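You operate a simulated robot arm through the tools that you are given. There is no shell and no other tool. Be economical: measure what you need, move in short steps, check, and stop when the job is done.

The job below is to be done with a simulated robot arm. You get a single attempt, and the scene is never put back.

JOB
Open the valves of feet 4 and 5, set the clamp pressure to 2 bar and clamp the panel.
Fine: valves and pressure before the clamp; watch those two feet grip; the other valves stay shut; leave other panels and controls.

It is judged by the outcome, as a careful person would: the job done as asked, and still so three seconds after it is handed in. It fails if anything else is knocked over, pushed out of place, dropped, spilled or broken.

ROBOT AND FRAMES
A 6-joint arm with a two-finger gripper on a trunk, on a base that drives. Base frame: it is fixed to the floor where the robot stands at the start and does not move with it; the origin is under the middle of the robot, x ahead of it, y to its left, z up; the surface under the hand at the start is at about z = 850. Units: mm, rad, N and s.
With the tool pointing down near the work surface it reaches from about 520 to 800 mm from the robot's upright axis, wherever it stands. Its first joint turns from -2.897 to 2.897 rad. Places, roughly: bar lock lever [300, 500, 800]; blue feed reset key [400, -300, 800]; clamp lever [300, 200, 800]; clamp pressure dial [300, 100, 800]; feed air lever [300, 400, 800]; feed mode dial [400, 0, 800]; feed one button [400, -100, 800]; feed two button [500, -500, 800]; foot five valve [700, 0, 1100]; foot four valve [700, 100, 1100]; foot pedal [300, 100, 100]; grey width knob [200, 600, 800]; roller lever [400, -400, 800]; stop plate lever [700, -1600, 1000]; tan-edged foam panel (36x30x5 cm) [2300, 3800, 200]; tan-edged quilted panel [2000, 3750, 500]. Payload 1.66 kg.
The TCP is the grasp point between the finger pads, 16 mm short of the fingertips. In the tool frame z runs along the fingers and y along their closing line. The gripper opens to 111 mm. The gripper's body begins 104 mm behind the TCP.
Orientation is that of the tool frame in the base frame, as a unit quaternion [x, y, z, w]. With the fingers straight down and closing along the base's y, the tool's x points along the base's -x, its y along +y and its z along -z.

CONTROLS
- The arm moves only by the tool jog_arm. Its argument "moves" is a list of rows, each an object (a shift or turn left out is 0, a gripper value left out holds the last) with "dp": the shift along the tool's x, y, z in mm, a list of three; "rot": the turn, a rotation vector about the tool's x, y, z in degrees, a list of three; "fingers": the closure, from 0 (fully open) to 1 (shut). In form: [{"dp": [x, y, z], "rot": [rx, ry, rz], "fingers": fingers}, ...]. A call has 1 to 8 rows; each row shifts and turns the commanded pose from where the row before left it, along the tool's axes as they then stand. A row lasts 0.2 s, in which the tool goes at most 50 mm and 0.15 rad; a call with a longer step from one row to the next is refused whole, and so is a gripper value outside its range. Where a pose cannot be reached the arm comes as near as it can. A force on the tool above 40 N (or 10 N above the force at the start of the call, whichever is more), or a blocked arm, ends the call early, and 0.2 s more pass. Each finger halts on what it meets, pressing with about 32 N; the grip force reading is that of the motor and also rises with nothing between the fingers. The clock runs only during rows and for 0.2 s after the last one: add rows that do not move to give the fingers time. It gives the time, the measured TCP pose, the force on the tool (base axes), the opening and the grip force at its end, in the units of the frame above (readings bear some noise), with the torque about the TCP (base axes, N m) and any sound that the robot's microphone picked up.
- Cameras (640 x 400 px; columns grow to the right, rows downward): "scene" is now at [60.4, 181.8, 1695.8]; the picture's right is [0.04, -1.00, 0.00], its down [-0.70, -0.03, -0.71] and it looks along [0.71, 0.03, -0.71] (base axes); focal length 246 px, centre (320, 200). "wrist" rides on the gripper at [70, 14, -143] in the tool frame; the picture's right is [-0.19, 0.98, 0.00], its down [-0.87, -0.17, -0.47] and it looks along [-0.46, -0.09, 0.88] (tool axes); focal length 230 px, centre (320, 200). There is no depth. A picture from a camera that has moved, and an enlarged one, comes with that camera's place and axes in the base frame and with its lens. The place of the scene camera against the robot may be out by one fixed shift of up to 18 mm in any direction.
- grab_frame(camera): a new picture of that camera. The clock stands still meanwhile.
- lift_body(by): slides the trunk up (or, below 0, down) by that many mm; the arm and the scene camera ride with it, the base frame stays. It gives what a move gives, with no picture.
- base_move(legs): drives the robot by 1 to 6 legs, each [ahead, left, turn to the left] in mm, mm and rad, along the robot's own axes; the way and the turn of a leg run together, so that a leg with both is an arc; at most 1500 mm and 3.142 rad a leg. The arm and the cameras ride along, it lands a little off, and it stops where it bumps. It gives what a move gives.
- pan_tilt(pan, tilt): turns the head with the scene camera to pan (to the left, within 2.094 rad either way) and tilt (down, from -0.506 to 1.204), counted from straight ahead of the robot. It gives what a move gives.
- enlarge(camera, box): a new picture of the part [left, top, right, bottom] of that camera's present view, enlarged. The clock stands still meanwhile.
- close_job(): hands the job in; it is judged then, once.

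Go step by step. Nothing tells you exact positions but the pictures and the camera data: compare them with the known pose of the tool, close in by small moves and look again before you grip or let go. The budget is 120 turns and 78 pictures, counting those below and the enlarged ones. Unless the task says otherwise, let go and move clear before handing in, and close with one line.

The tools are called as a command line: name --argument value ..., lists and objects as JSON in quotes. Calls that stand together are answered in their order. jog_arm: Moves the arm, as the interface text tells. Its arguments: {"type":"object","properties":{"moves":{"type":"array","items":{"type":"object","properties":{"dp":{"type":"array","items":{"type":"number"}},"rot":{"type":"array","items":{"type":"number"}},"fingers":{"type":"number"}}}}},"required":["moves"]} The other tools are called the same way: lift_body (by) slides the trunk up or down; base_move (legs) drives the base; pan_tilt (pan, tilt) turns the head that bears the scene camera; grab_frame (camera) takes a picture; enlarge (camera, box) takes an enlarged picture of a part of a camera's view; close_job () hands the job in.

At the start:

```text
time: 0.0
position: [423.7, 140.7, 1462.7]
ee_rot: [0.0, 1.0, 0.0, 0.0]
wrist_force: [0.5, -0.9, 0.0]
ft_torque: [-0.01, -0.01, 0.03]
grip_width: 111.1
finger_force: 0.1
trunk travel left (down, up): [-275.0, 315.0]
robot x, y, heading: [-0.2, 0.5, -0.003]
head pan, tilt: [0.037, 0.782]
```

scene: 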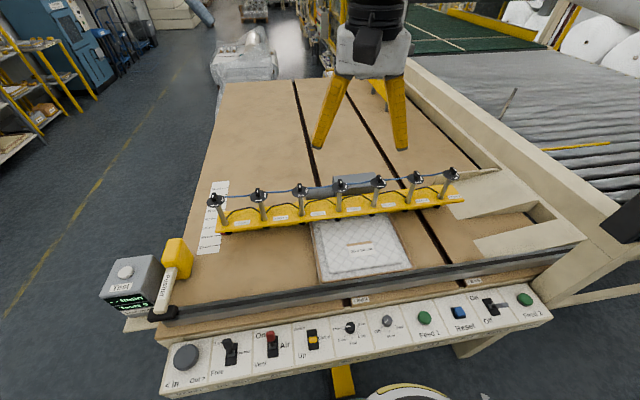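
wrist: 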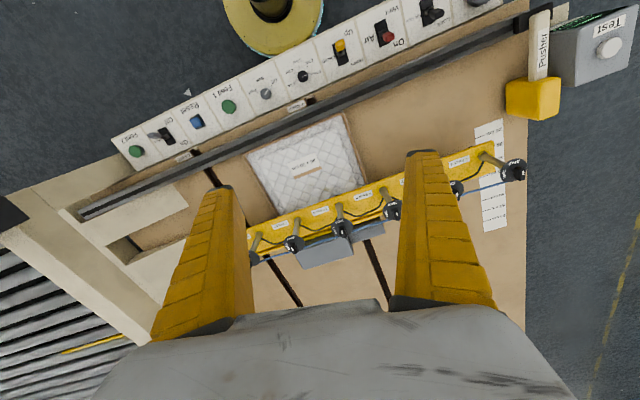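

I see a control strip at the near edge and a yellow bar with seven feet and their valves. I'll enlarge both to read the labels.

enlarge --camera "scene" --box '[190, 150, 480, 250]'

enlarge --camera "scene" --box '[160, 280, 420, 400]'

enlarge --camera "wrist" --box '[230, 0, 500, 240]'

```text
2.21 times, centred on (335, 200) of scene
camera zoom: at [60.4, 181.8, 1695.8], right [0.04, -1.0, 0.0], down [-0.7, -0.03, -0.71], along [0.71, 0.03, -0.71], focal length 544 px, centre (287, 200)
```

zoom: 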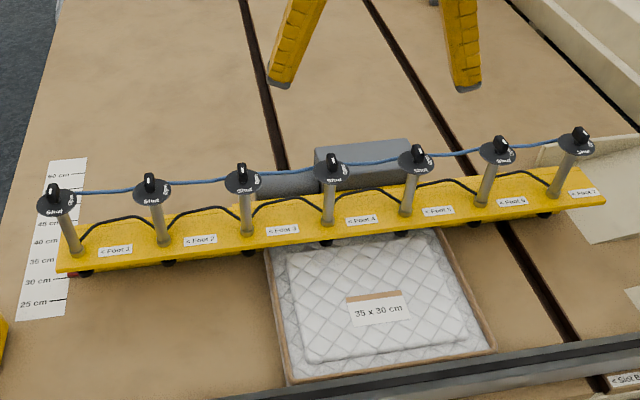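

```text
2.46 times, centred on (290, 340) of scene
camera zoom: at [60.4, 181.8, 1695.8], right [0.04, -1.0, 0.0], down [-0.7, -0.03, -0.71], along [0.71, 0.03, -0.71], focal length 607 px, centre (394, -145)
```

zoom: 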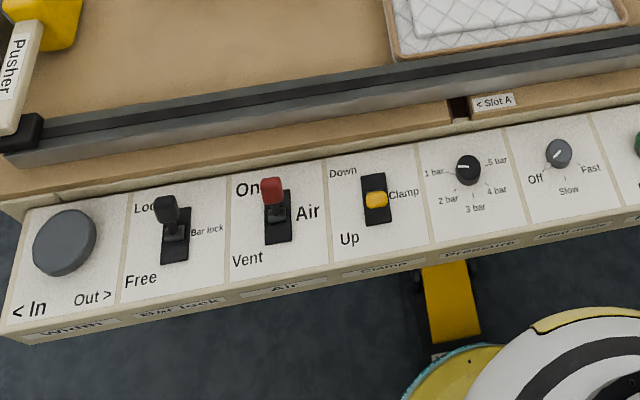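

```text
1.67 times, centred on (365, 120) of wrist
camera zoom: at [354.1, 155.6, 1605.6], right [0.19, 0.98, 0.0], down [0.87, -0.17, 0.47], along [0.46, -0.09, -0.88], focal length 384 px, centre (245, 333)
```

zoom: 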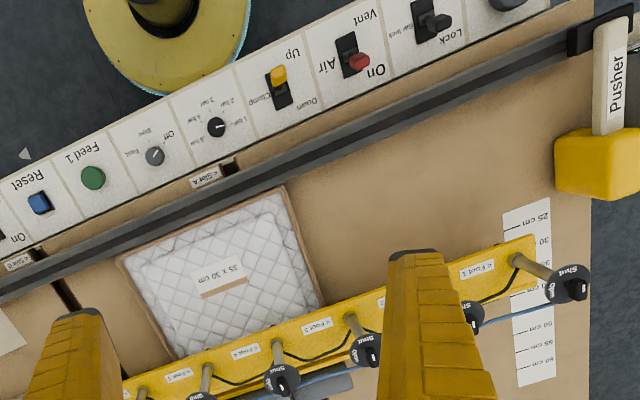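

Foot 4 and foot 5 valves should be at about (735,135,1100) and (755,-5,1100), and all read Shut. I'll bring the hand nearer above them to see the valve handles.

jog_arm --moves '[{"dp": [-31, -3, 29]}, {"dp": [-31, -3, 29]}, {"dp": [-31, -3, 29]}, {"dp": [-31, -3, 29]}, {"dp": [-31, -3, 29]}, {"dp": [-31, -3, 29]}, {"dp": [0, 0, 0]}]'

grab_frame --camera "wrist"

grab_frame --camera "scene"

```text
time: 1.6
position: [610.4, 124.7, 1287.8]
ee_rot: [0.0, 1.0, 0.0, 0.001]
wrist_force: [-0.9, -0.1, -0.3]
ft_torque: [0.01, -0.02, 0.0]
grip_width: 110.9
finger_force: 0.0
trunk travel left (down, up): [-275.0, 315.0]
robot x, y, heading: [0.3, -0.3, 0.002]
head pan, tilt: [0.037, 0.782]
```

```text
72 pictures are left
camera wrist: at [540.5, 139.1, 1432.4], right [0.19, 0.98, 0.0], down [0.87, -0.17, 0.47], along [0.46, -0.09, -0.88], focal length 230 px, centre (320, 200)
```

wrist: 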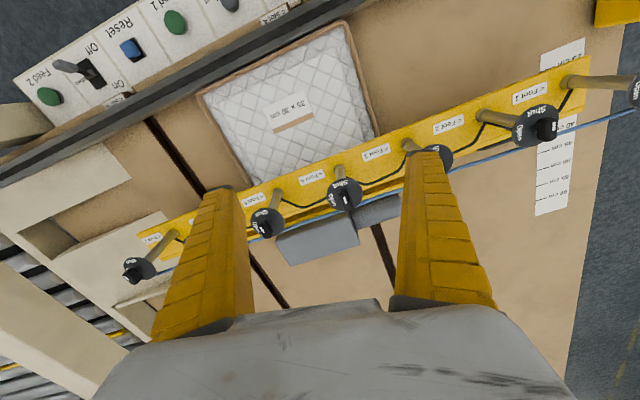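

```text
71 pictures are left
camera scene: at [59.4, 181.8, 1695.9], right [0.04, -1.0, 0.0], down [-0.7, -0.03, -0.71], along [0.71, 0.03, -0.7], focal length 246 px, centre (320, 200)
```

scene: 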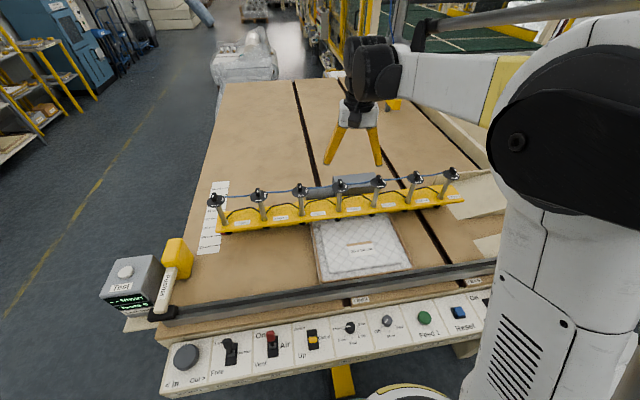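

In the wrist view the foot 4 valve is at about (345,195) and foot 5 at (267,222). I'll enlarge them to see the handles and labels.

enlarge --camera "wrist" --box '[230, 130, 410, 250]'

enlarge --camera "scene" --box '[320, 160, 420, 222]'

```text
3.33 times, centred on (320, 190) of wrist
camera zoom: at [540.5, 139.1, 1432.4], right [0.19, 0.98, 0.0], down [0.87, -0.17, 0.47], along [0.46, -0.09, -0.88], focal length 767 px, centre (320, 233)
```

zoom: 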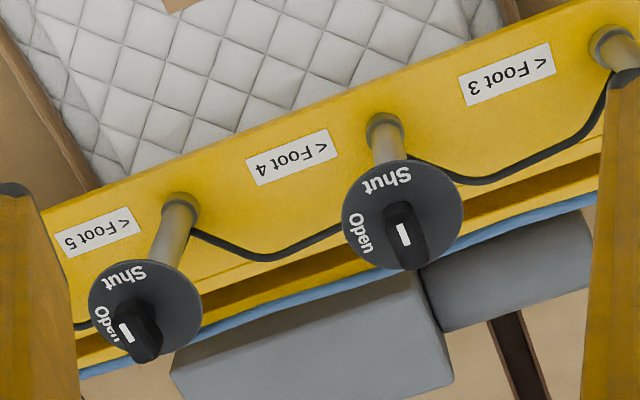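

```text
6.40 times, centred on (370, 191) of scene
camera zoom: at [59.4, 181.8, 1695.9], right [0.04, -1.0, 0.0], down [-0.7, -0.03, -0.71], along [0.71, 0.03, -0.7], focal length 1578 px, centre (0, 258)
```

zoom: 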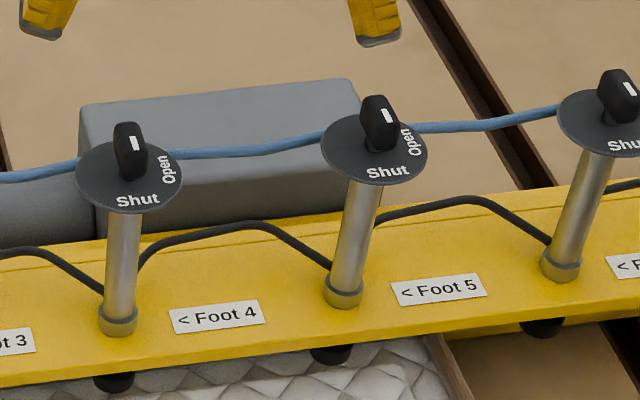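

Each valve is a bar handle pointing to Shut; Open is 90° counterclockwise seen from above. I put the foot 4 disc at about (696,146,1132), with the bench turned about 12.5°. I'll move to just above it, aligned with the handle.

jog_arm --moves '[{"dp": [-29, 7, 28], "fingers": 0.5}, {"dp": [-29, 7, 28]}, {"dp": [-28, 7, 28]}, {"rot": [0, 0, -6.25]}, {"rot": [0, 0, -6.25]}, {}, {}]'

grab_frame --camera "wrist"

enlarge --camera "scene" --box '[280, 130, 440, 230]'

```text
time: 3.2
position: [697.5, 145.1, 1203.5]
ee_rot: [-0.109, 0.994, 0.0, -0.001]
wrist_force: [0.5, -0.2, -0.9]
ft_torque: [0.01, -0.05, -0.01]
grip_width: 57.6
finger_force: 1.3
trunk travel left (down, up): [-275.0, 315.0]
robot x, y, heading: [-1.6, -3.5, 0.002]
head pan, tilt: [0.037, 0.782]
```

```text
68 pictures are left
camera wrist: at [625.8, 143.2, 1346.9], right [-0.03, 1.0, 0.0], down [0.88, 0.02, 0.47], along [0.47, 0.01, -0.88], focal length 230 px, centre (320, 200)
```

wrist: 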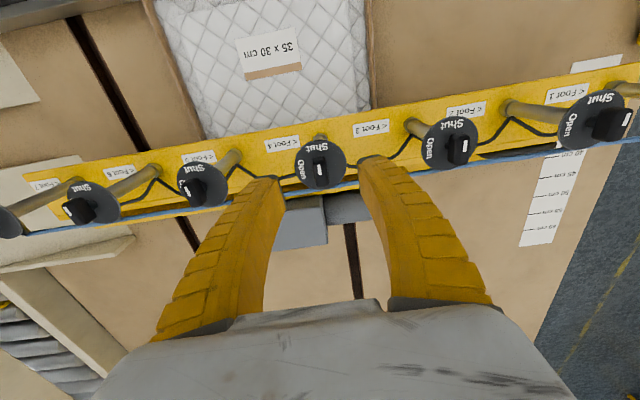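

```text
4.00 times, centred on (360, 180) of scene
camera zoom: at [60.6, 181.9, 1695.8], right [0.04, -1.0, 0.0], down [-0.7, -0.03, -0.71], along [0.71, 0.03, -0.71], focal length 986 px, centre (160, 280)
```

zoom: 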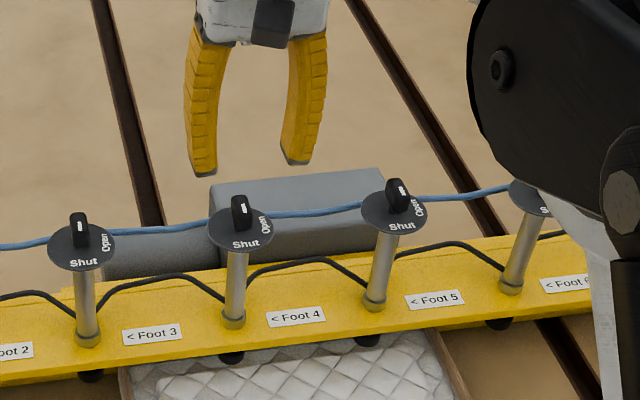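

The foot 4 valve sits between the fingers in line, its disc near z≈1100–1130. I'll go a bit lower and check again.

jog_arm --moves '[{"dp": [-4, 0, 20]}, {"dp": [-4, 0, 20]}, {}]'

enlarge --camera "wrist" --box '[200, 90, 440, 240]'

enlarge --camera "scene" --box '[300, 150, 400, 212]'

```text
time: 4.0
position: [703.6, 144.9, 1165.0]
ee_rot: [-0.109, 0.994, 0.0, 0.0]
wrist_force: [0.5, -0.3, -0.2]
ft_torque: [-0.01, 0.02, 0.0]
grip_width: 57.6
finger_force: 1.3
trunk travel left (down, up): [-275.0, 315.0]
robot x, y, heading: [1.2, 1.3, -0.005]
head pan, tilt: [0.037, 0.782]
```

```text
2.67 times, centred on (320, 165) of wrist
camera zoom: at [632.9, 144.7, 1308.3], right [-0.03, 1.0, 0.0], down [0.88, 0.02, 0.47], along [0.47, 0.01, -0.88], focal length 614 px, centre (320, 293)
```

zoom: 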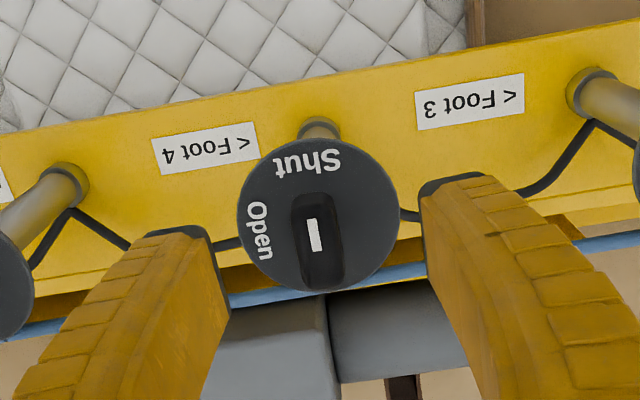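

```text
6.40 times, centred on (350, 181) of scene
camera zoom: at [60.2, 181.8, 1695.8], right [0.04, -1.0, 0.0], down [-0.7, -0.03, -0.71], along [0.71, 0.03, -0.7], focal length 1578 px, centre (128, 322)
```

zoom: 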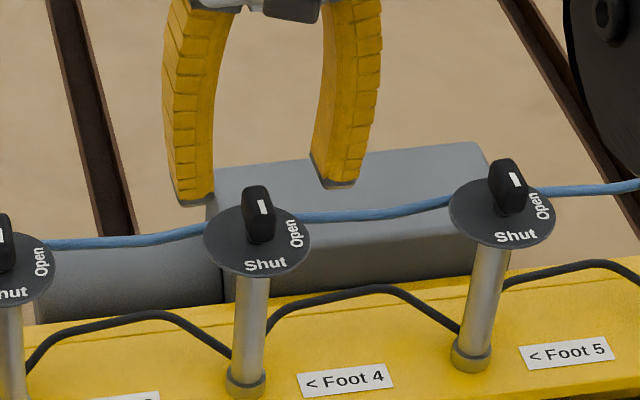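

The disc centre works out at about (712,146,1100), with the handle about 15 mm wide and 25 mm tall. I'll shift 8 mm along it and lower to z≈1125.

jog_arm --moves '[{"dp": [-8, 0, 10]}, {"dp": [0, 0, 15]}, {"dp": [0, 0, 15]}, {}]'

enlarge --camera "wrist" --box '[200, 90, 440, 240]'

enlarge --camera "scene" --box '[300, 150, 400, 212]'

```text
time: 5.0
position: [712.4, 146.7, 1125.2]
ee_rot: [-0.109, 0.994, 0.0, -0.001]
wrist_force: [0.0, 0.5, 0.0]
ft_torque: [0.03, -0.01, -0.01]
grip_width: 57.4
finger_force: 1.4
trunk travel left (down, up): [-275.0, 315.0]
robot x, y, heading: [-2.3, 0.9, -0.002]
head pan, tilt: [0.037, 0.782]
```

```text
2.67 times, centred on (320, 165) of wrist
camera zoom: at [640.3, 147.1, 1268.2], right [-0.03, 1.0, 0.0], down [0.88, 0.02, 0.47], along [0.47, 0.01, -0.88], focal length 614 px, centre (320, 293)
```

zoom: 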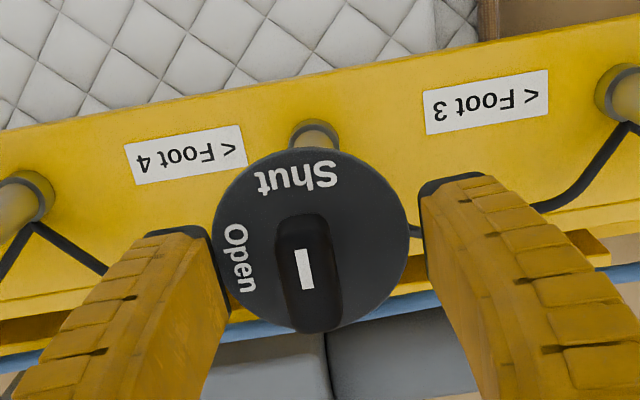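

```text
6.40 times, centred on (350, 181) of scene
camera zoom: at [60.2, 181.8, 1695.8], right [0.04, -1.0, 0.0], down [-0.7, -0.03, -0.71], along [0.71, 0.03, -0.7], focal length 1578 px, centre (128, 322)
```

zoom: 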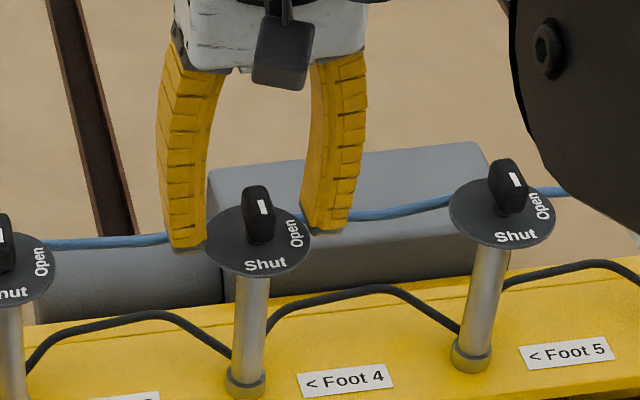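

The fingertips have come level with the disc (disc z≈1114, centre x≈707). I'll raise 15 mm, shift back 5 mm and close gently on the handle.

jog_arm --moves '[{"dp": [0, 0, -15]}, {"dp": [5, 0, 0]}, {"fingers": 0.7}, {}, {}]'

enlarge --camera "wrist" --box '[200, 90, 440, 240]'

enlarge --camera "scene" --box '[300, 150, 400, 212]'

```text
time: 6.2
position: [706.4, 146.8, 1138.5]
ee_rot: [-0.109, 0.994, -0.001, -0.001]
wrist_force: [0.6, 0.8, 0.7]
ft_torque: [-0.01, -0.02, 0.03]
grip_width: 35.9
finger_force: 1.9
trunk travel left (down, up): [-275.0, 315.0]
robot x, y, heading: [0.7, -0.9, -0.001]
head pan, tilt: [0.037, 0.782]
```

```text
2.67 times, centred on (320, 165) of wrist
camera zoom: at [635.6, 145.7, 1282.3], right [-0.03, 1.0, 0.0], down [0.88, 0.02, 0.47], along [0.47, 0.01, -0.88], focal length 614 px, centre (320, 293)
```

zoom: 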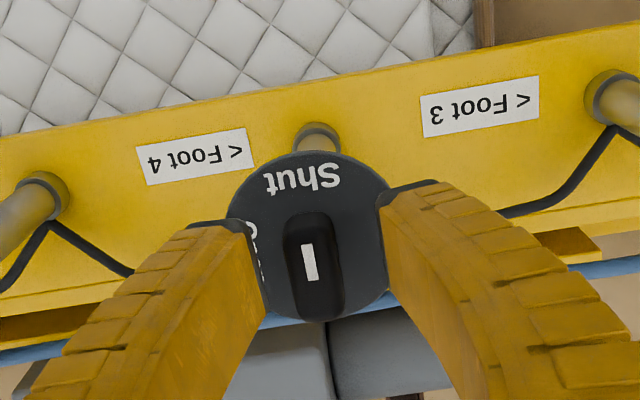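

```text
6.40 times, centred on (350, 181) of scene
camera zoom: at [60.4, 181.8, 1695.8], right [0.04, -1.0, 0.0], down [-0.7, -0.03, -0.71], along [0.71, 0.03, -0.71], focal length 1578 px, centre (128, 322)
```

zoom: 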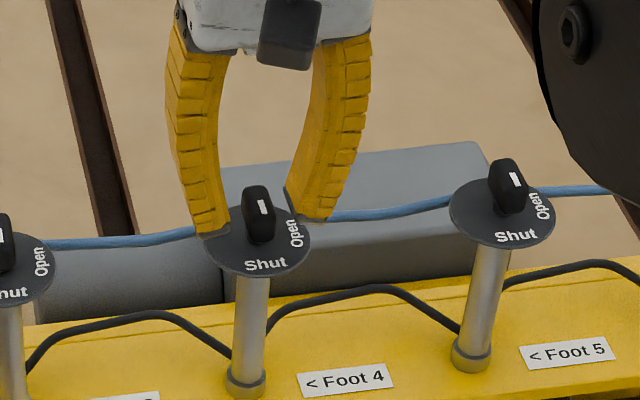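

The handle is between the fingertips, about 2 mm to one side. I'll centre, lower 3 mm and close on it.

jog_arm --moves '[{"dp": [0, -2, 3]}, {"fingers": 0.85}, {"fingers": 1.0}, {}, {}]'

enlarge --camera "wrist" --box '[200, 90, 440, 240]'

```text
time: 7.4
position: [706.8, 143.3, 1137.6]
ee_rot: [-0.109, 0.994, 0.0, 0.0]
wrist_force: [-2.3, -5.3, 14.2]
ft_torque: [-0.1, -0.06, -0.06]
grip_width: 5.9
finger_force: 28.4
trunk travel left (down, up): [-275.0, 315.0]
robot x, y, heading: [-3.5, -3.7, 0.003]
head pan, tilt: [0.037, 0.782]
```

```text
2.67 times, centred on (320, 165) of wrist
camera zoom: at [634.4, 142.7, 1280.2], right [-0.03, 1.0, 0.0], down [0.88, 0.02, 0.47], along [0.47, 0.01, -0.88], focal length 614 px, centre (320, 293)
```

zoom: 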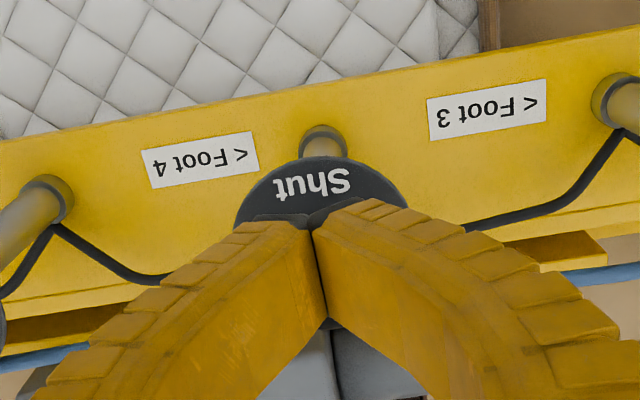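

The fingers closed to 6 mm with 14 N upward, so they have ridden up the handle's top. I'll reopen, lower about 8 mm and look again.

jog_arm --moves '[{"fingers": 0.7}, {}, {}, {"dp": [0, 0, 4]}, {"dp": [0, 0, 5]}, {}]'

enlarge --camera "wrist" --box '[200, 90, 440, 240]'

enlarge --camera "scene" --box '[310, 165, 370, 202]'

```text
time: 8.8
position: [708.2, 144.4, 1127.8]
ee_rot: [-0.109, 0.994, 0.0, 0.0]
wrist_force: [0.5, 0.2, -0.2]
ft_torque: [-0.02, 0.03, -0.01]
grip_width: 35.9
finger_force: 1.9
trunk travel left (down, up): [-275.0, 315.0]
robot x, y, heading: [0.6, 1.9, -0.0]
head pan, tilt: [0.037, 0.782]
```

```text
2.67 times, centred on (320, 165) of wrist
camera zoom: at [636.3, 143.6, 1270.2], right [-0.03, 1.0, 0.0], down [0.88, 0.02, 0.47], along [0.47, 0.01, -0.88], focal length 614 px, centre (320, 293)
```

zoom: 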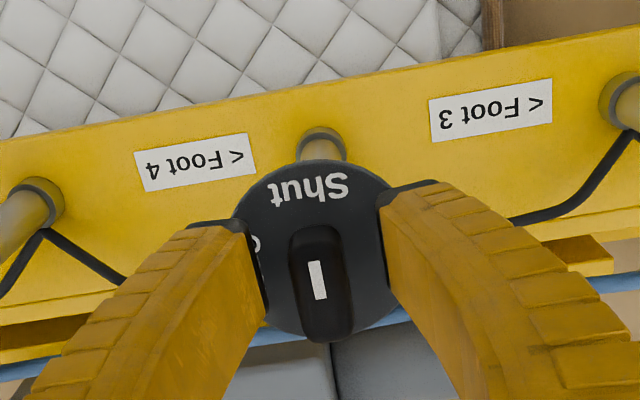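

```text
10.67 times, centred on (340, 184) of scene
camera zoom: at [60.4, 181.8, 1695.8], right [0.04, -1.0, 0.0], down [-0.7, -0.03, -0.71], along [0.71, 0.03, -0.71], focal length 2629 px, centre (107, 376)
```

zoom: 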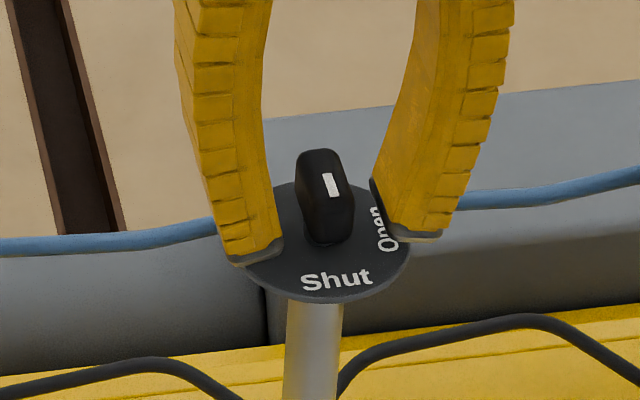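

The tips now flank the handle down near the disc. I'll close again.

jog_arm --moves '[{"fingers": 0.85}, {"fingers": 0.95}, {}, {}]'

enlarge --camera "scene" --box '[310, 165, 370, 202]'

```text
time: 9.8
position: [708.7, 144.3, 1127.0]
ee_rot: [-0.109, 0.994, -0.001, 0.0]
wrist_force: [5.1, -4.1, 8.2]
ft_torque: [-0.04, -0.05, -0.04]
grip_width: 11.3
finger_force: 33.9
trunk travel left (down, up): [-275.0, 315.0]
robot x, y, heading: [-3.4, 0.1, 0.002]
head pan, tilt: [0.037, 0.782]
```

```text
10.67 times, centred on (340, 184) of scene
camera zoom: at [60.3, 181.0, 1695.9], right [0.04, -1.0, 0.0], down [-0.7, -0.02, -0.71], along [0.71, 0.03, -0.7], focal length 2629 px, centre (107, 376)
```

zoom: 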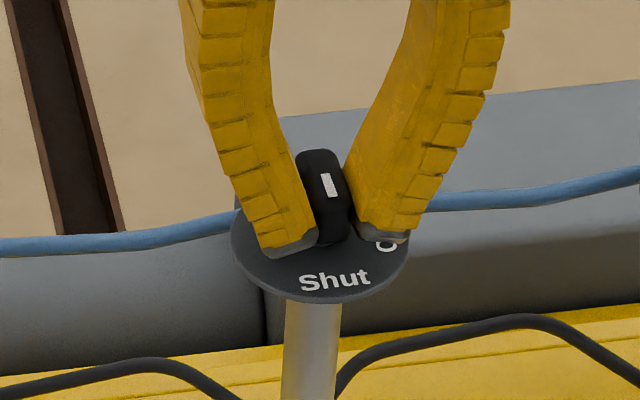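

Now the handle is firmly held at 11 mm width, with a grip force of 34 N. I'll turn it counterclockwise from above (−z in the tool) in small rows.

jog_arm --moves '[{"rot": [0, 0, -7.5]}, {"rot": [0, 0, -7.5]}, {"rot": [0, 0, -7.5]}, {"rot": [0, 0, -7.5]}, {}]'

enlarge --camera "scene" --box '[310, 165, 370, 202]'

```text
time: 11.0
position: [710.3, 140.4, 1126.8]
ee_rot: [-0.362, 0.932, 0.0, 0.0]
wrist_force: [15.2, -22.7, 8.4]
ft_torque: [-0.25, -0.03, -0.21]
grip_width: 11.3
finger_force: 33.8
trunk travel left (down, up): [-275.0, 315.0]
robot x, y, heading: [-0.7, -2.8, 0.003]
head pan, tilt: [0.037, 0.782]
```

```text
10.67 times, centred on (340, 184) of scene
camera zoom: at [62.2, 178.0, 1696.2], right [0.04, -1.0, 0.0], down [-0.71, -0.02, -0.71], along [0.71, 0.03, -0.71], focal length 2629 px, centre (107, 376)
```

zoom: 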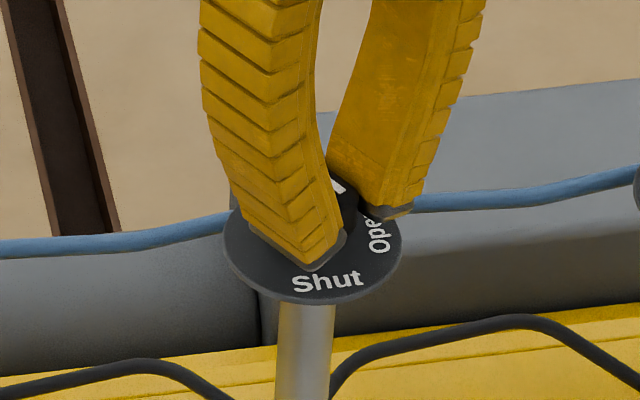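

The handle is turning with the fingers, with about 27 N of side load. I'll ease the tool toward that side and keep turning.

jog_arm --moves '[{"dp": [0.5, -3, 0]}, {"rot": [0, 0, -7.5]}, {"rot": [0, 0, -7.5]}, {"rot": [0, 0, -7.5]}, {}]'

```text
time: 12.2
position: [711.7, 138.3, 1126.7]
ee_rot: [-0.537, 0.844, 0.001, 0.001]
wrist_force: [29.1, -21.8, 11.1]
ft_torque: [0.21, -0.37, -0.29]
grip_width: 13.0
finger_force: 34.0
trunk travel left (down, up): [-275.0, 315.0]
robot x, y, heading: [-1.9, -2.2, -0.002]
head pan, tilt: [0.037, 0.782]
```

jog_arm --moves '[{"dp": [1, -4, 0]}, {}]'

enlarge --camera "scene" --box '[310, 165, 370, 202]'

enlarge --camera "wrist" --box '[200, 90, 440, 240]'

```text
time: 12.8
position: [712.2, 138.6, 1126.4]
ee_rot: [-0.539, 0.843, 0.0, 0.0]
wrist_force: [11.9, -13.9, 8.7]
ft_torque: [-0.15, -0.04, -0.16]
grip_width: 12.1
finger_force: 34.1
trunk travel left (down, up): [-275.0, 315.0]
robot x, y, heading: [-1.1, -0.8, 0.001]
head pan, tilt: [0.037, 0.782]
```

```text
10.67 times, centred on (340, 184) of scene
camera zoom: at [61.1, 179.6, 1696.0], right [0.04, -1.0, 0.0], down [-0.7, -0.02, -0.71], along [0.71, 0.03, -0.71], focal length 2629 px, centre (107, 376)
```

zoom: 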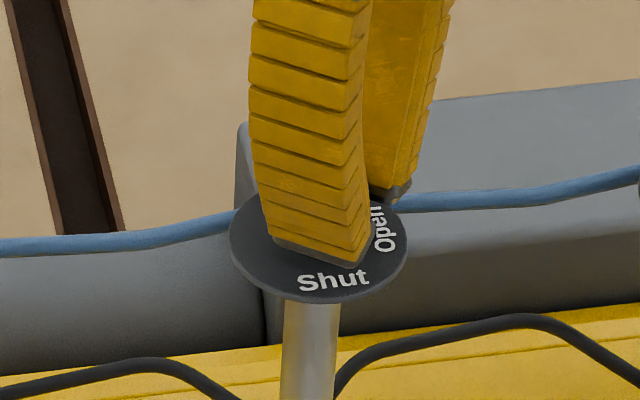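

```text
2.67 times, centred on (320, 165) of wrist
camera zoom: at [670.2, 81.4, 1270.1], right [-0.81, 0.59, 0.0], down [0.52, 0.71, 0.47], along [0.28, 0.38, -0.88], focal length 614 px, centre (320, 293)
```

zoom: 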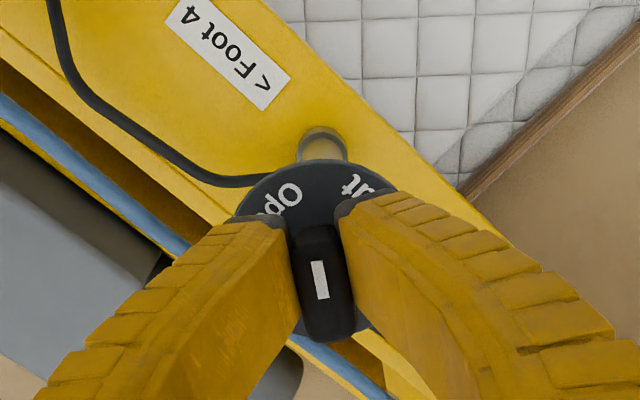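

The handle is about 52° along and is following well. I'll go on toward 90° with small relief shifts.

jog_arm --moves '[{"dp": [0, -2, 0], "rot": [0, 0, -7]}, {"rot": [0, 0, -7]}, {"dp": [0, -1, 0], "rot": [0, 0, -7]}, {}]'

```text
time: 13.8
position: [715.0, 137.5, 1127.4]
ee_rot: [-0.683, 0.73, 0.001, 0.001]
wrist_force: [7.4, -8.4, 8.1]
ft_torque: [0.04, -0.06, -0.08]
grip_width: 11.7
finger_force: 34.4
trunk travel left (down, up): [-275.0, 315.0]
robot x, y, heading: [0.1, -1.3, -0.001]
head pan, tilt: [0.037, 0.782]
```

jog_arm --moves '[{"dp": [0, -1, 0], "rot": [0, 0, -6]}, {"rot": [0, 0, -6]}, {"rot": [0, 0, -4]}, {}]'

enlarge --camera "wrist" --box '[200, 90, 440, 240]'

```text
time: 14.8
position: [717.3, 136.6, 1126.6]
ee_rot: [0.778, -0.629, 0.0, 0.0]
wrist_force: [13.7, -7.7, 8.6]
ft_torque: [0.06, -0.05, -0.18]
grip_width: 11.6
finger_force: 33.7
trunk travel left (down, up): [-275.0, 315.0]
robot x, y, heading: [-1.1, -1.9, 0.003]
head pan, tilt: [0.037, 0.782]
```

```text
2.67 times, centred on (320, 165) of wrist
camera zoom: at [718.0, 67.5, 1270.4], right [-1.0, -0.02, 0.0], down [-0.02, 0.88, 0.47], along [-0.01, 0.47, -0.88], focal length 614 px, centre (320, 293)
```

zoom: 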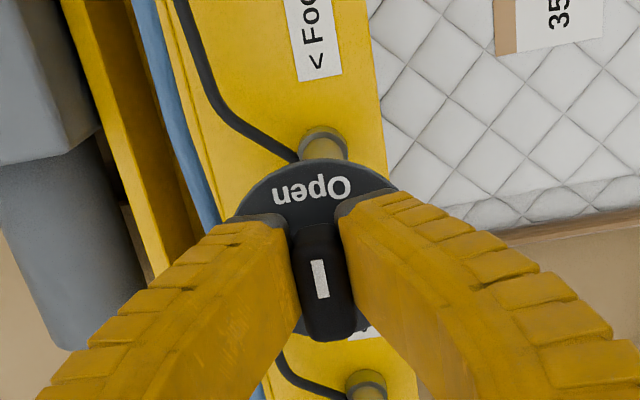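

The handle now points to "Open", matching the earlier Shut alignment. I'll release, rise and verify.

jog_arm --moves '[{"fingers": 0.6}, {}, {}, {"dp": [0, 0, -30]}, {"dp": [0, 0, -30]}, {}]'

grab_frame --camera "wrist"

enlarge --camera "scene" --box '[300, 150, 400, 212]'

```text
time: 16.2
position: [715.4, 138.2, 1186.9]
ee_rot: [0.776, -0.63, 0.001, 0.0]
wrist_force: [-0.7, -1.3, -0.4]
ft_torque: [0.0, 0.04, -0.02]
grip_width: 46.6
finger_force: 1.2
trunk travel left (down, up): [-275.0, 315.0]
robot x, y, heading: [-3.3, 0.7, -0.001]
head pan, tilt: [0.037, 0.782]
```

```text
52 pictures are left
camera wrist: at [716.0, 68.1, 1330.1], right [-1.0, -0.02, 0.0], down [-0.02, 0.88, 0.47], along [-0.01, 0.47, -0.88], focal length 230 px, centre (320, 200)
```

wrist: 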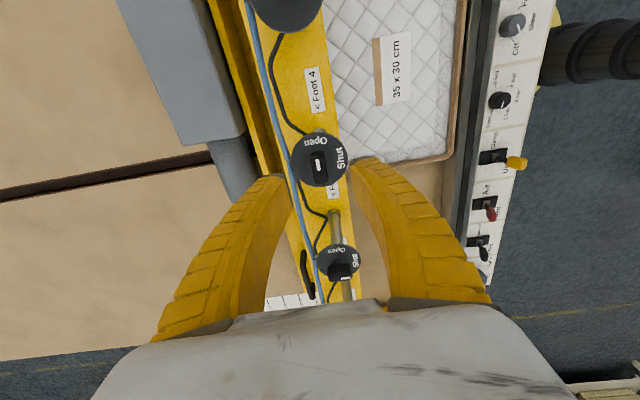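

```text
6.40 times, centred on (350, 181) of scene
camera zoom: at [60.6, 181.9, 1695.7], right [0.04, -1.0, 0.0], down [-0.7, -0.03, -0.71], along [0.71, 0.03, -0.71], focal length 1578 px, centre (128, 322)
```

zoom: 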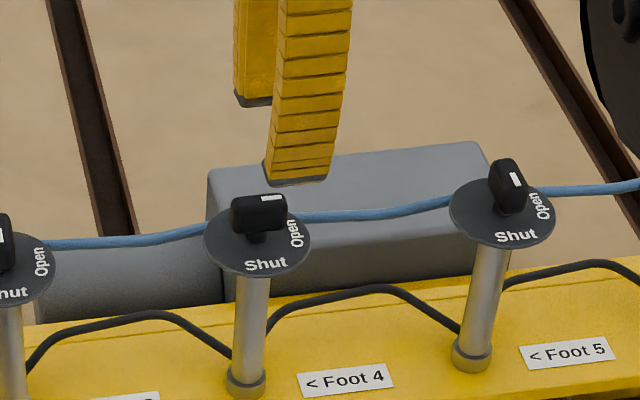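

Foot 4 is on Open. Foot 5's valve should be offset by about (30,−135), i.e. at (739,10). I'll turn the hand back and go above it.

jog_arm --moves '[{"rot": [0, 0, 7.5]}, {"rot": [0, 0, 7.5]}, {"rot": [0, 0, 7.5]}, {"rot": [0, 0, 7.5]}, {"rot": [0, 0, 7.5]}, {"rot": [0, 0, 7.5]}, {"rot": [0, 0, 7.5]}, {"rot": [0, 0, 7.5]}]'

jog_arm --moves '[{"rot": [0, 0, 7.5]}, {"rot": [0, 0, 7.5]}, {"rot": [0, 0, 7.5]}, {"rot": [0, 0, 7.1]}, {"dp": [1.6, -43.6, 0]}, {"dp": [1.6, -43.6, 0]}, {"dp": [1.6, -43.6, 0], "fingers": 0.7}, {}]'

enlarge --camera "wrist" --box '[200, 90, 440, 240]'

enlarge --camera "scene" --box '[330, 150, 430, 212]'

```text
time: 18.0
position: [716.2, 138.7, 1187.4]
ee_rot: [-0.357, 0.934, 0.001, 0.0]
wrist_force: [0.0, 1.0, 0.7]
ft_torque: [-0.02, -0.01, -0.02]
grip_width: 46.8
finger_force: 1.7
trunk travel left (down, up): [-275.0, 315.0]
robot x, y, heading: [1.3, 0.4, 0.005]
head pan, tilt: [0.037, 0.782]
```

```text
time: 19.8
position: [740.6, 8.3, 1190.2]
ee_rot: [-0.108, 0.994, 0.0, 0.0]
wrist_force: [-1.1, -0.5, 0.5]
ft_torque: [-0.06, 0.01, 0.01]
grip_width: 36.0
finger_force: 1.6
trunk travel left (down, up): [-275.0, 315.0]
robot x, y, heading: [1.0, -0.9, 0.003]
head pan, tilt: [0.037, 0.782]
```

```text
2.67 times, centred on (320, 165) of wrist
camera zoom: at [669.9, 8.6, 1333.3], right [-0.03, 1.0, 0.0], down [0.88, 0.02, 0.47], along [0.47, 0.01, -0.88], focal length 614 px, centre (320, 293)
```

zoom: 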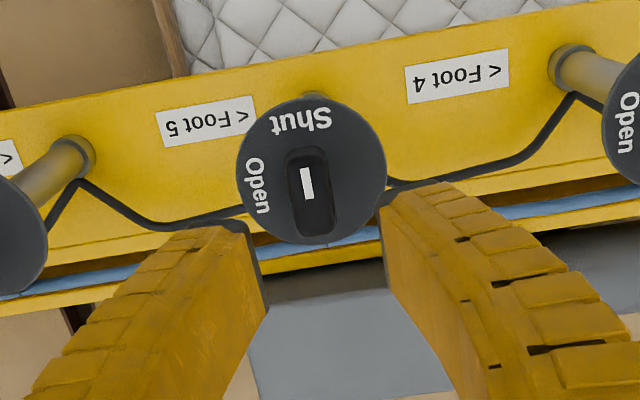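

```text
6.40 times, centred on (380, 181) of scene
camera zoom: at [60.1, 182.6, 1695.7], right [0.04, -1.0, 0.0], down [-0.7, -0.03, -0.71], along [0.71, 0.03, -0.7], focal length 1578 px, centre (-64, 322)
```

zoom: 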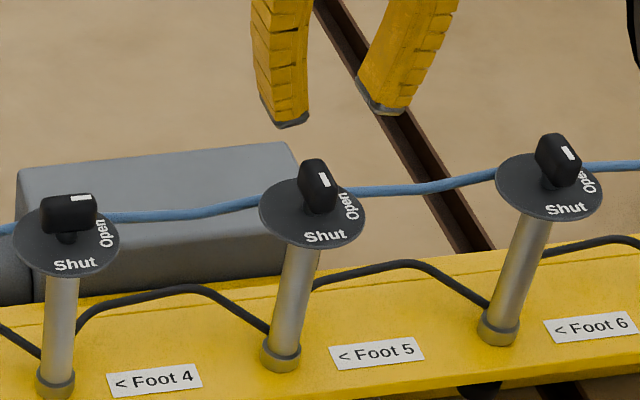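

Foot 5's handle lies slightly to one side, with its centre near (738,5). I'll centre and lower to the same height as before, then check.

jog_arm --moves '[{"dp": [3, -3, 0]}, {"dp": [0, 0, 25]}, {"dp": [0, 0, 20]}, {"dp": [0, 0, 18]}, {}]'

enlarge --camera "wrist" --box '[200, 90, 440, 240]'

enlarge --camera "scene" --box '[345, 165, 405, 202]'

```text
time: 21.0
position: [738.3, 6.6, 1124.2]
ee_rot: [-0.109, 0.994, 0.0, 0.0]
wrist_force: [-0.7, -0.5, -0.8]
ft_torque: [0.0, 0.03, 0.02]
grip_width: 36.1
finger_force: 1.7
trunk travel left (down, up): [-275.0, 315.0]
robot x, y, heading: [-0.7, -2.4, -0.002]
head pan, tilt: [0.037, 0.782]
```

```text
2.67 times, centred on (320, 165) of wrist
camera zoom: at [666.5, 5.0, 1267.7], right [-0.03, 1.0, 0.0], down [0.88, 0.02, 0.47], along [0.47, 0.01, -0.88], focal length 614 px, centre (320, 293)
```

zoom: 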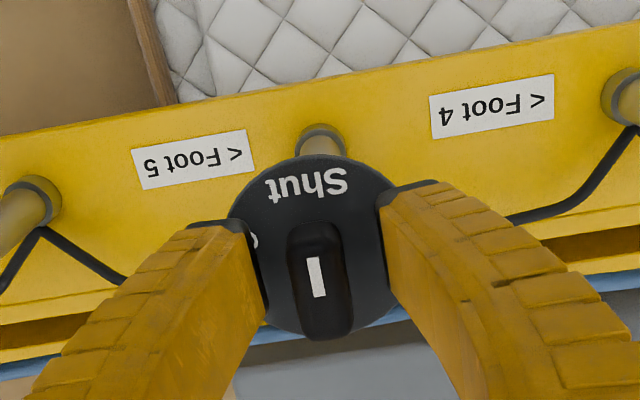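

```text
10.67 times, centred on (375, 184) of scene
camera zoom: at [60.2, 181.8, 1695.8], right [0.04, -1.0, 0.0], down [-0.7, -0.03, -0.71], along [0.71, 0.03, -0.7], focal length 2629 px, centre (-267, 376)
```

zoom: 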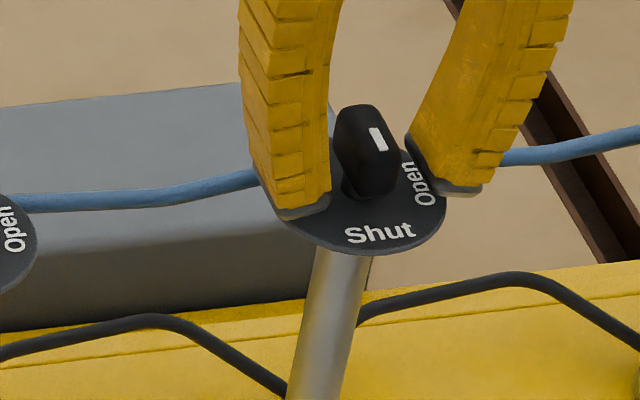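

The view matches the foot 4 grip pose. I'll close and turn as before, with the small sideways compensation built in.

jog_arm --moves '[{"dp": [0, 0, -2], "fingers": 0.85}, {"fingers": 0.95}, {}, {}]'

jog_arm --moves '[{"dp": [0, -0.9, 0], "rot": [0, 0, -7.5]}, {"dp": [0, -0.9, 0], "rot": [0, 0, -7.5]}, {"dp": [0, -0.9, 0], "rot": [0, 0, -7.5]}, {"dp": [0, -0.9, 0], "rot": [0, 0, -7.5]}, {}]'

```text
time: 22.0
position: [738.0, 4.7, 1127.2]
ee_rot: [-0.107, 0.994, 0.0, 0.0]
wrist_force: [6.3, -4.9, 7.6]
ft_torque: [-0.03, -0.29, -0.05]
grip_width: 11.3
finger_force: 34.2
trunk travel left (down, up): [-275.0, 315.0]
robot x, y, heading: [2.9, -0.6, -0.001]
head pan, tilt: [0.037, 0.782]
```

```text
time: 23.2
position: [740.4, 1.6, 1126.9]
ee_rot: [-0.362, 0.932, 0.0, 0.0]
wrist_force: [9.1, -7.3, 8.5]
ft_torque: [-0.05, -0.11, -0.04]
grip_width: 11.9
finger_force: 33.6
trunk travel left (down, up): [-275.0, 315.0]
robot x, y, heading: [-0.6, -0.3, 0.0]
head pan, tilt: [0.037, 0.782]
```

The turn is smooth with low side force. I'll continue the remaining 60°.

jog_arm --moves '[{"dp": [0, -0.9, 0], "rot": [0, 0, -7.5]}, {"dp": [0, -0.9, 0], "rot": [0, 0, -7.5]}, {"dp": [0, -0.9, 0], "rot": [0, 0, -7.5]}, {"dp": [0, -0.9, 0], "rot": [0, 0, -7.5]}, {}]'

jog_arm --moves '[{"dp": [0, -0.9, 0], "rot": [0, 0, -7.5]}, {"dp": [0, -0.9, 0], "rot": [0, 0, -7.5]}, {"dp": [0, -0.9, 0], "rot": [0, 0, -7.5]}, {"dp": [0, -0.9, 0], "rot": [0, 0, -7.3]}, {}]'

enlarge --camera "wrist" --box '[200, 90, 440, 240]'

```text
time: 24.4
position: [741.3, -0.7, 1125.9]
ee_rot: [-0.591, 0.806, 0.0, 0.001]
wrist_force: [8.4, -3.2, 10.0]
ft_torque: [0.07, -0.1, -0.05]
grip_width: 12.2
finger_force: 33.7
trunk travel left (down, up): [-275.0, 315.0]
robot x, y, heading: [0.8, 1.2, -0.003]
head pan, tilt: [0.037, 0.782]
```

```text
time: 25.6
position: [744.6, 0.6, 1126.7]
ee_rot: [0.779, -0.627, 0.0, 0.0]
wrist_force: [7.2, 1.5, 8.3]
ft_torque: [0.24, -0.02, -0.22]
grip_width: 11.4
finger_force: 33.3
trunk travel left (down, up): [-275.0, 315.0]
robot x, y, heading: [-3.3, -0.4, -0.003]
head pan, tilt: [0.037, 0.782]
```

```text
2.67 times, centred on (320, 165) of wrist
camera zoom: at [746.1, -69.9, 1269.5], right [-1.0, -0.02, 0.0], down [-0.02, 0.88, 0.47], along [-0.01, 0.47, -0.88], focal length 614 px, centre (320, 293)
```

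zoom: 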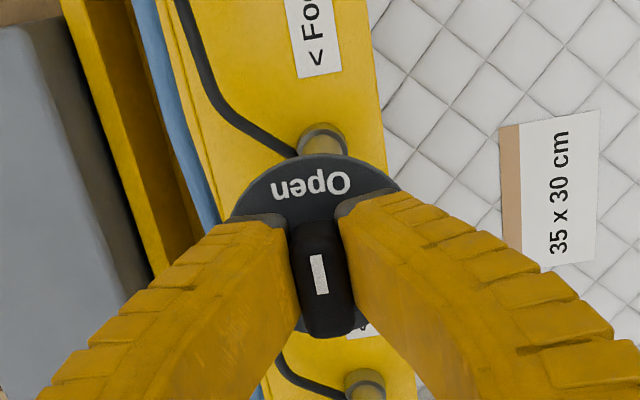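

Foot 5 is on Open. I'll release, rise clear, and verify both valves.

jog_arm --moves '[{"fingers": 0.6}, {}, {}, {"dp": [0, 0, -40]}, {"dp": [0, 0, -45]}, {"dp": [0, 0, -45]}, {"dp": [0, 0, -45]}]'

jog_arm --moves '[{"rot": [0, 0, 7.5]}, {"rot": [0, 0, 7.5]}, {"rot": [0, 0, 7.5]}, {"rot": [0, 0, 7.5]}, {"rot": [0, 0, 7.5]}, {"rot": [0, 0, 7.5]}, {"rot": [0, 0, 7.5]}, {"rot": [0, 0, 7.5]}]'

enlarge --camera "scene" --box '[195, 150, 475, 240]'

enlarge --camera "scene" --box '[300, 300, 420, 375]'

```text
time: 27.2
position: [745.0, -3.6, 1301.6]
ee_rot: [0.778, -0.628, 0.001, 0.0]
wrist_force: [0.2, -0.3, -0.1]
ft_torque: [0.0, 0.03, -0.01]
grip_width: 46.4
finger_force: 1.6
trunk travel left (down, up): [-275.0, 315.0]
robot x, y, heading: [1.6, 1.1, 0.002]
head pan, tilt: [0.037, 0.782]
```

```text
time: 29.0
position: [746.2, -0.5, 1301.2]
ee_rot: [-0.359, 0.933, 0.0, 0.001]
wrist_force: [-0.1, 0.2, 0.0]
ft_torque: [0.0, -0.03, 0.01]
grip_width: 46.6
finger_force: 1.3
trunk travel left (down, up): [-275.0, 315.0]
robot x, y, heading: [-1.3, 1.3, -0.001]
head pan, tilt: [0.037, 0.782]
```

```text
2.29 times, centred on (335, 195) of scene
camera zoom: at [60.4, 181.8, 1695.8], right [0.04, -1.0, 0.0], down [-0.7, -0.03, -0.71], along [0.71, 0.03, -0.71], focal length 563 px, centre (286, 211)
```

zoom: 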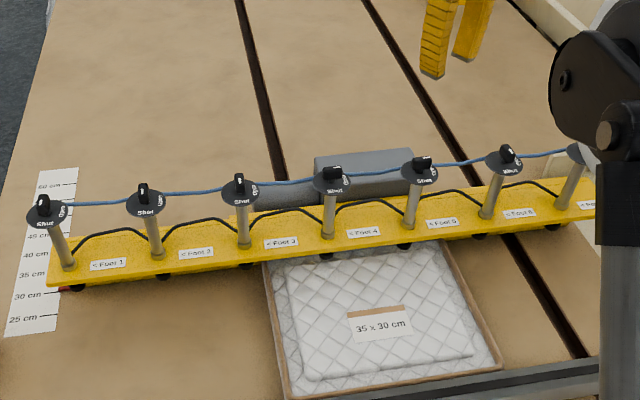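

```text
5.33 times, centred on (360, 338) of scene
camera zoom: at [60.4, 181.8, 1695.8], right [0.04, -1.0, 0.0], down [-0.7, -0.03, -0.71], along [0.71, 0.03, -0.71], focal length 1315 px, centre (107, -533)
```

zoom: 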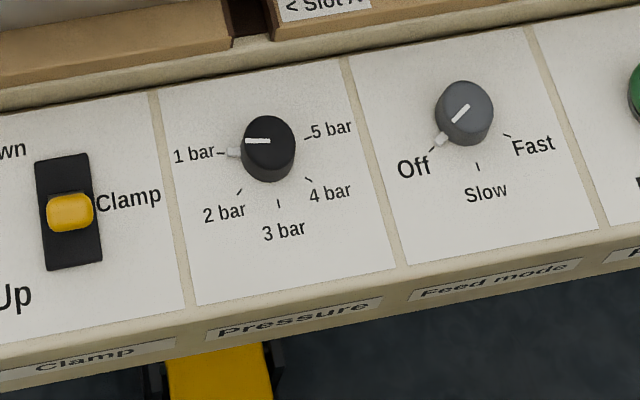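

Only feet 4 and 5 are on Open. The pressure dial is at 1 bar, near (346,94,820), which is too close to the robot to reach, so I'll look behind before backing up.

pan_tilt --pan 2.09 --tilt 0.7

grab_frame --camera "scene"

pan_tilt --pan -2.09 --tilt 0.7

grab_frame --camera "scene"

```text
time: 31.0
position: [745.1, -0.6, 1301.7]
ee_rot: [-0.36, 0.933, 0.001, 0.0]
wrist_force: [0.0, 0.0, 0.7]
ft_torque: [0.04, 0.01, 0.01]
grip_width: 47.0
finger_force: 1.6
trunk travel left (down, up): [-275.0, 315.0]
robot x, y, heading: [0.3, -1.7, -0.002]
head pan, tilt: [2.089, 0.7]
```

```text
43 pictures are left
camera scene: at [-63.0, 252.7, 1702.6], right [0.87, 0.49, 0.0], down [0.32, -0.56, -0.76], along [-0.38, 0.66, -0.64], focal length 246 px, centre (320, 200)
```

scene: 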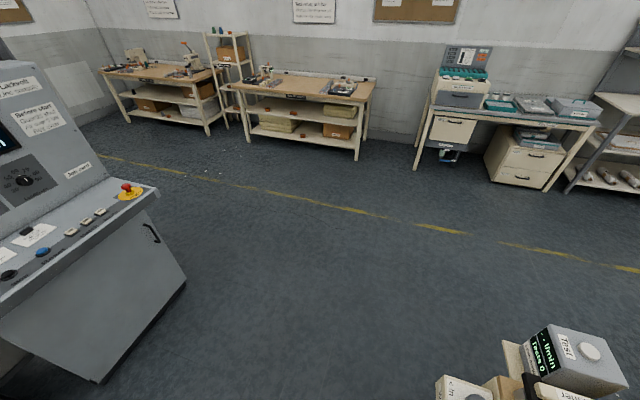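

```text
time: 34.4
position: [744.0, -0.2, 1302.0]
ee_rot: [-0.36, 0.933, 0.0, 0.0]
wrist_force: [-0.1, 0.2, 0.1]
ft_torque: [0.01, -0.01, 0.0]
grip_width: 46.6
finger_force: 1.2
trunk travel left (down, up): [-275.0, 315.0]
robot x, y, heading: [-0.2, -2.0, 0.002]
head pan, tilt: [-2.089, 0.7]
```

```text
42 pictures are left
camera scene: at [-63.1, 105.1, 1702.6], right [-0.87, 0.5, 0.0], down [0.32, 0.56, -0.76], along [-0.38, -0.66, -0.64], focal length 246 px, centre (320, 200)
```

scene: 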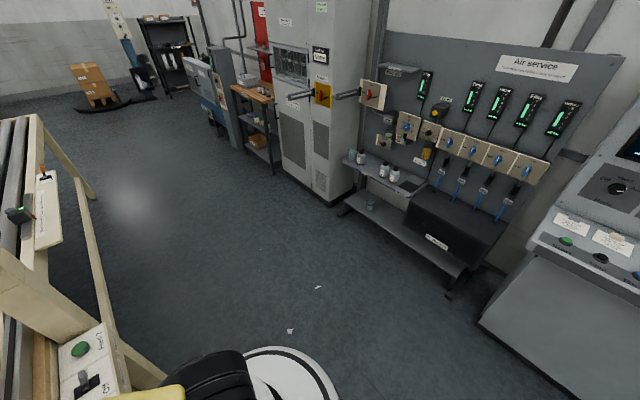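

A console stands about 1.2 m behind, so backing up 300 mm is safe. I'll back up and point the head at the controls.

base_move --legs '[[-300, 0, 0]]'

pan_tilt --pan 0.0 --tilt 0.9

grab_frame --camera "scene"

grab_frame --camera "wrist"

```text
time: 36.4
position: [442.4, -3.2, 1301.9]
ee_rot: [-0.357, 0.934, -0.001, 0.0]
wrist_force: [-1.3, -0.1, 0.4]
ft_torque: [-0.01, -0.05, -0.01]
grip_width: 46.9
finger_force: 1.9
trunk travel left (down, up): [-275.0, 315.0]
robot x, y, heading: [-301.5, 1.5, -0.009]
head pan, tilt: [-2.089, 0.7]
```

```text
time: 38.4
position: [443.9, -2.3, 1301.7]
ee_rot: [-0.357, 0.934, 0.001, 0.001]
wrist_force: [0.0, -0.3, -0.5]
ft_torque: [0.01, 0.03, 0.02]
grip_width: 46.7
finger_force: 2.1
trunk travel left (down, up): [-275.0, 315.0]
robot x, y, heading: [-301.8, 5.9, -0.009]
head pan, tilt: [0.0, 0.901]
```

```text
41 pictures are left
camera scene: at [-246.6, 179.3, 1686.5], right [-0.01, -1.0, 0.0], down [-0.78, 0.0, -0.62], along [0.62, 0.0, -0.78], focal length 246 px, centre (320, 200)
```

scene: 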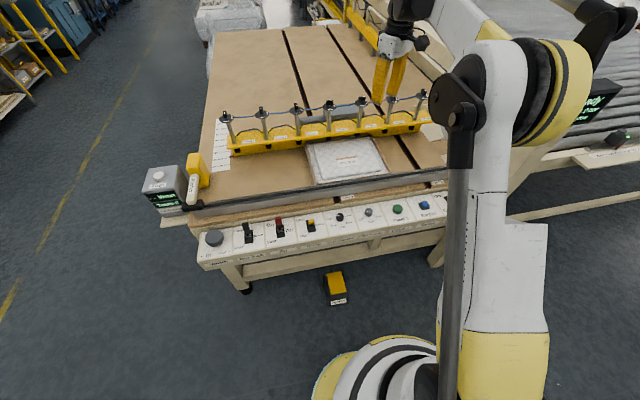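

```text
40 pictures are left
camera wrist: at [381.9, -38.6, 1444.8], right [-0.51, 0.86, 0.0], down [0.76, 0.45, 0.47], along [0.4, 0.24, -0.88], focal length 230 px, centre (320, 200)
```

wrist: 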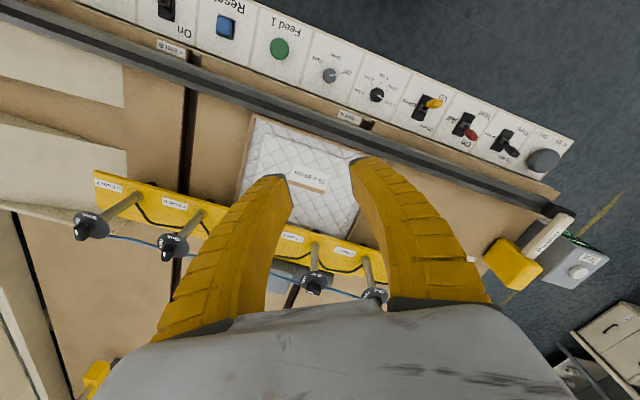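

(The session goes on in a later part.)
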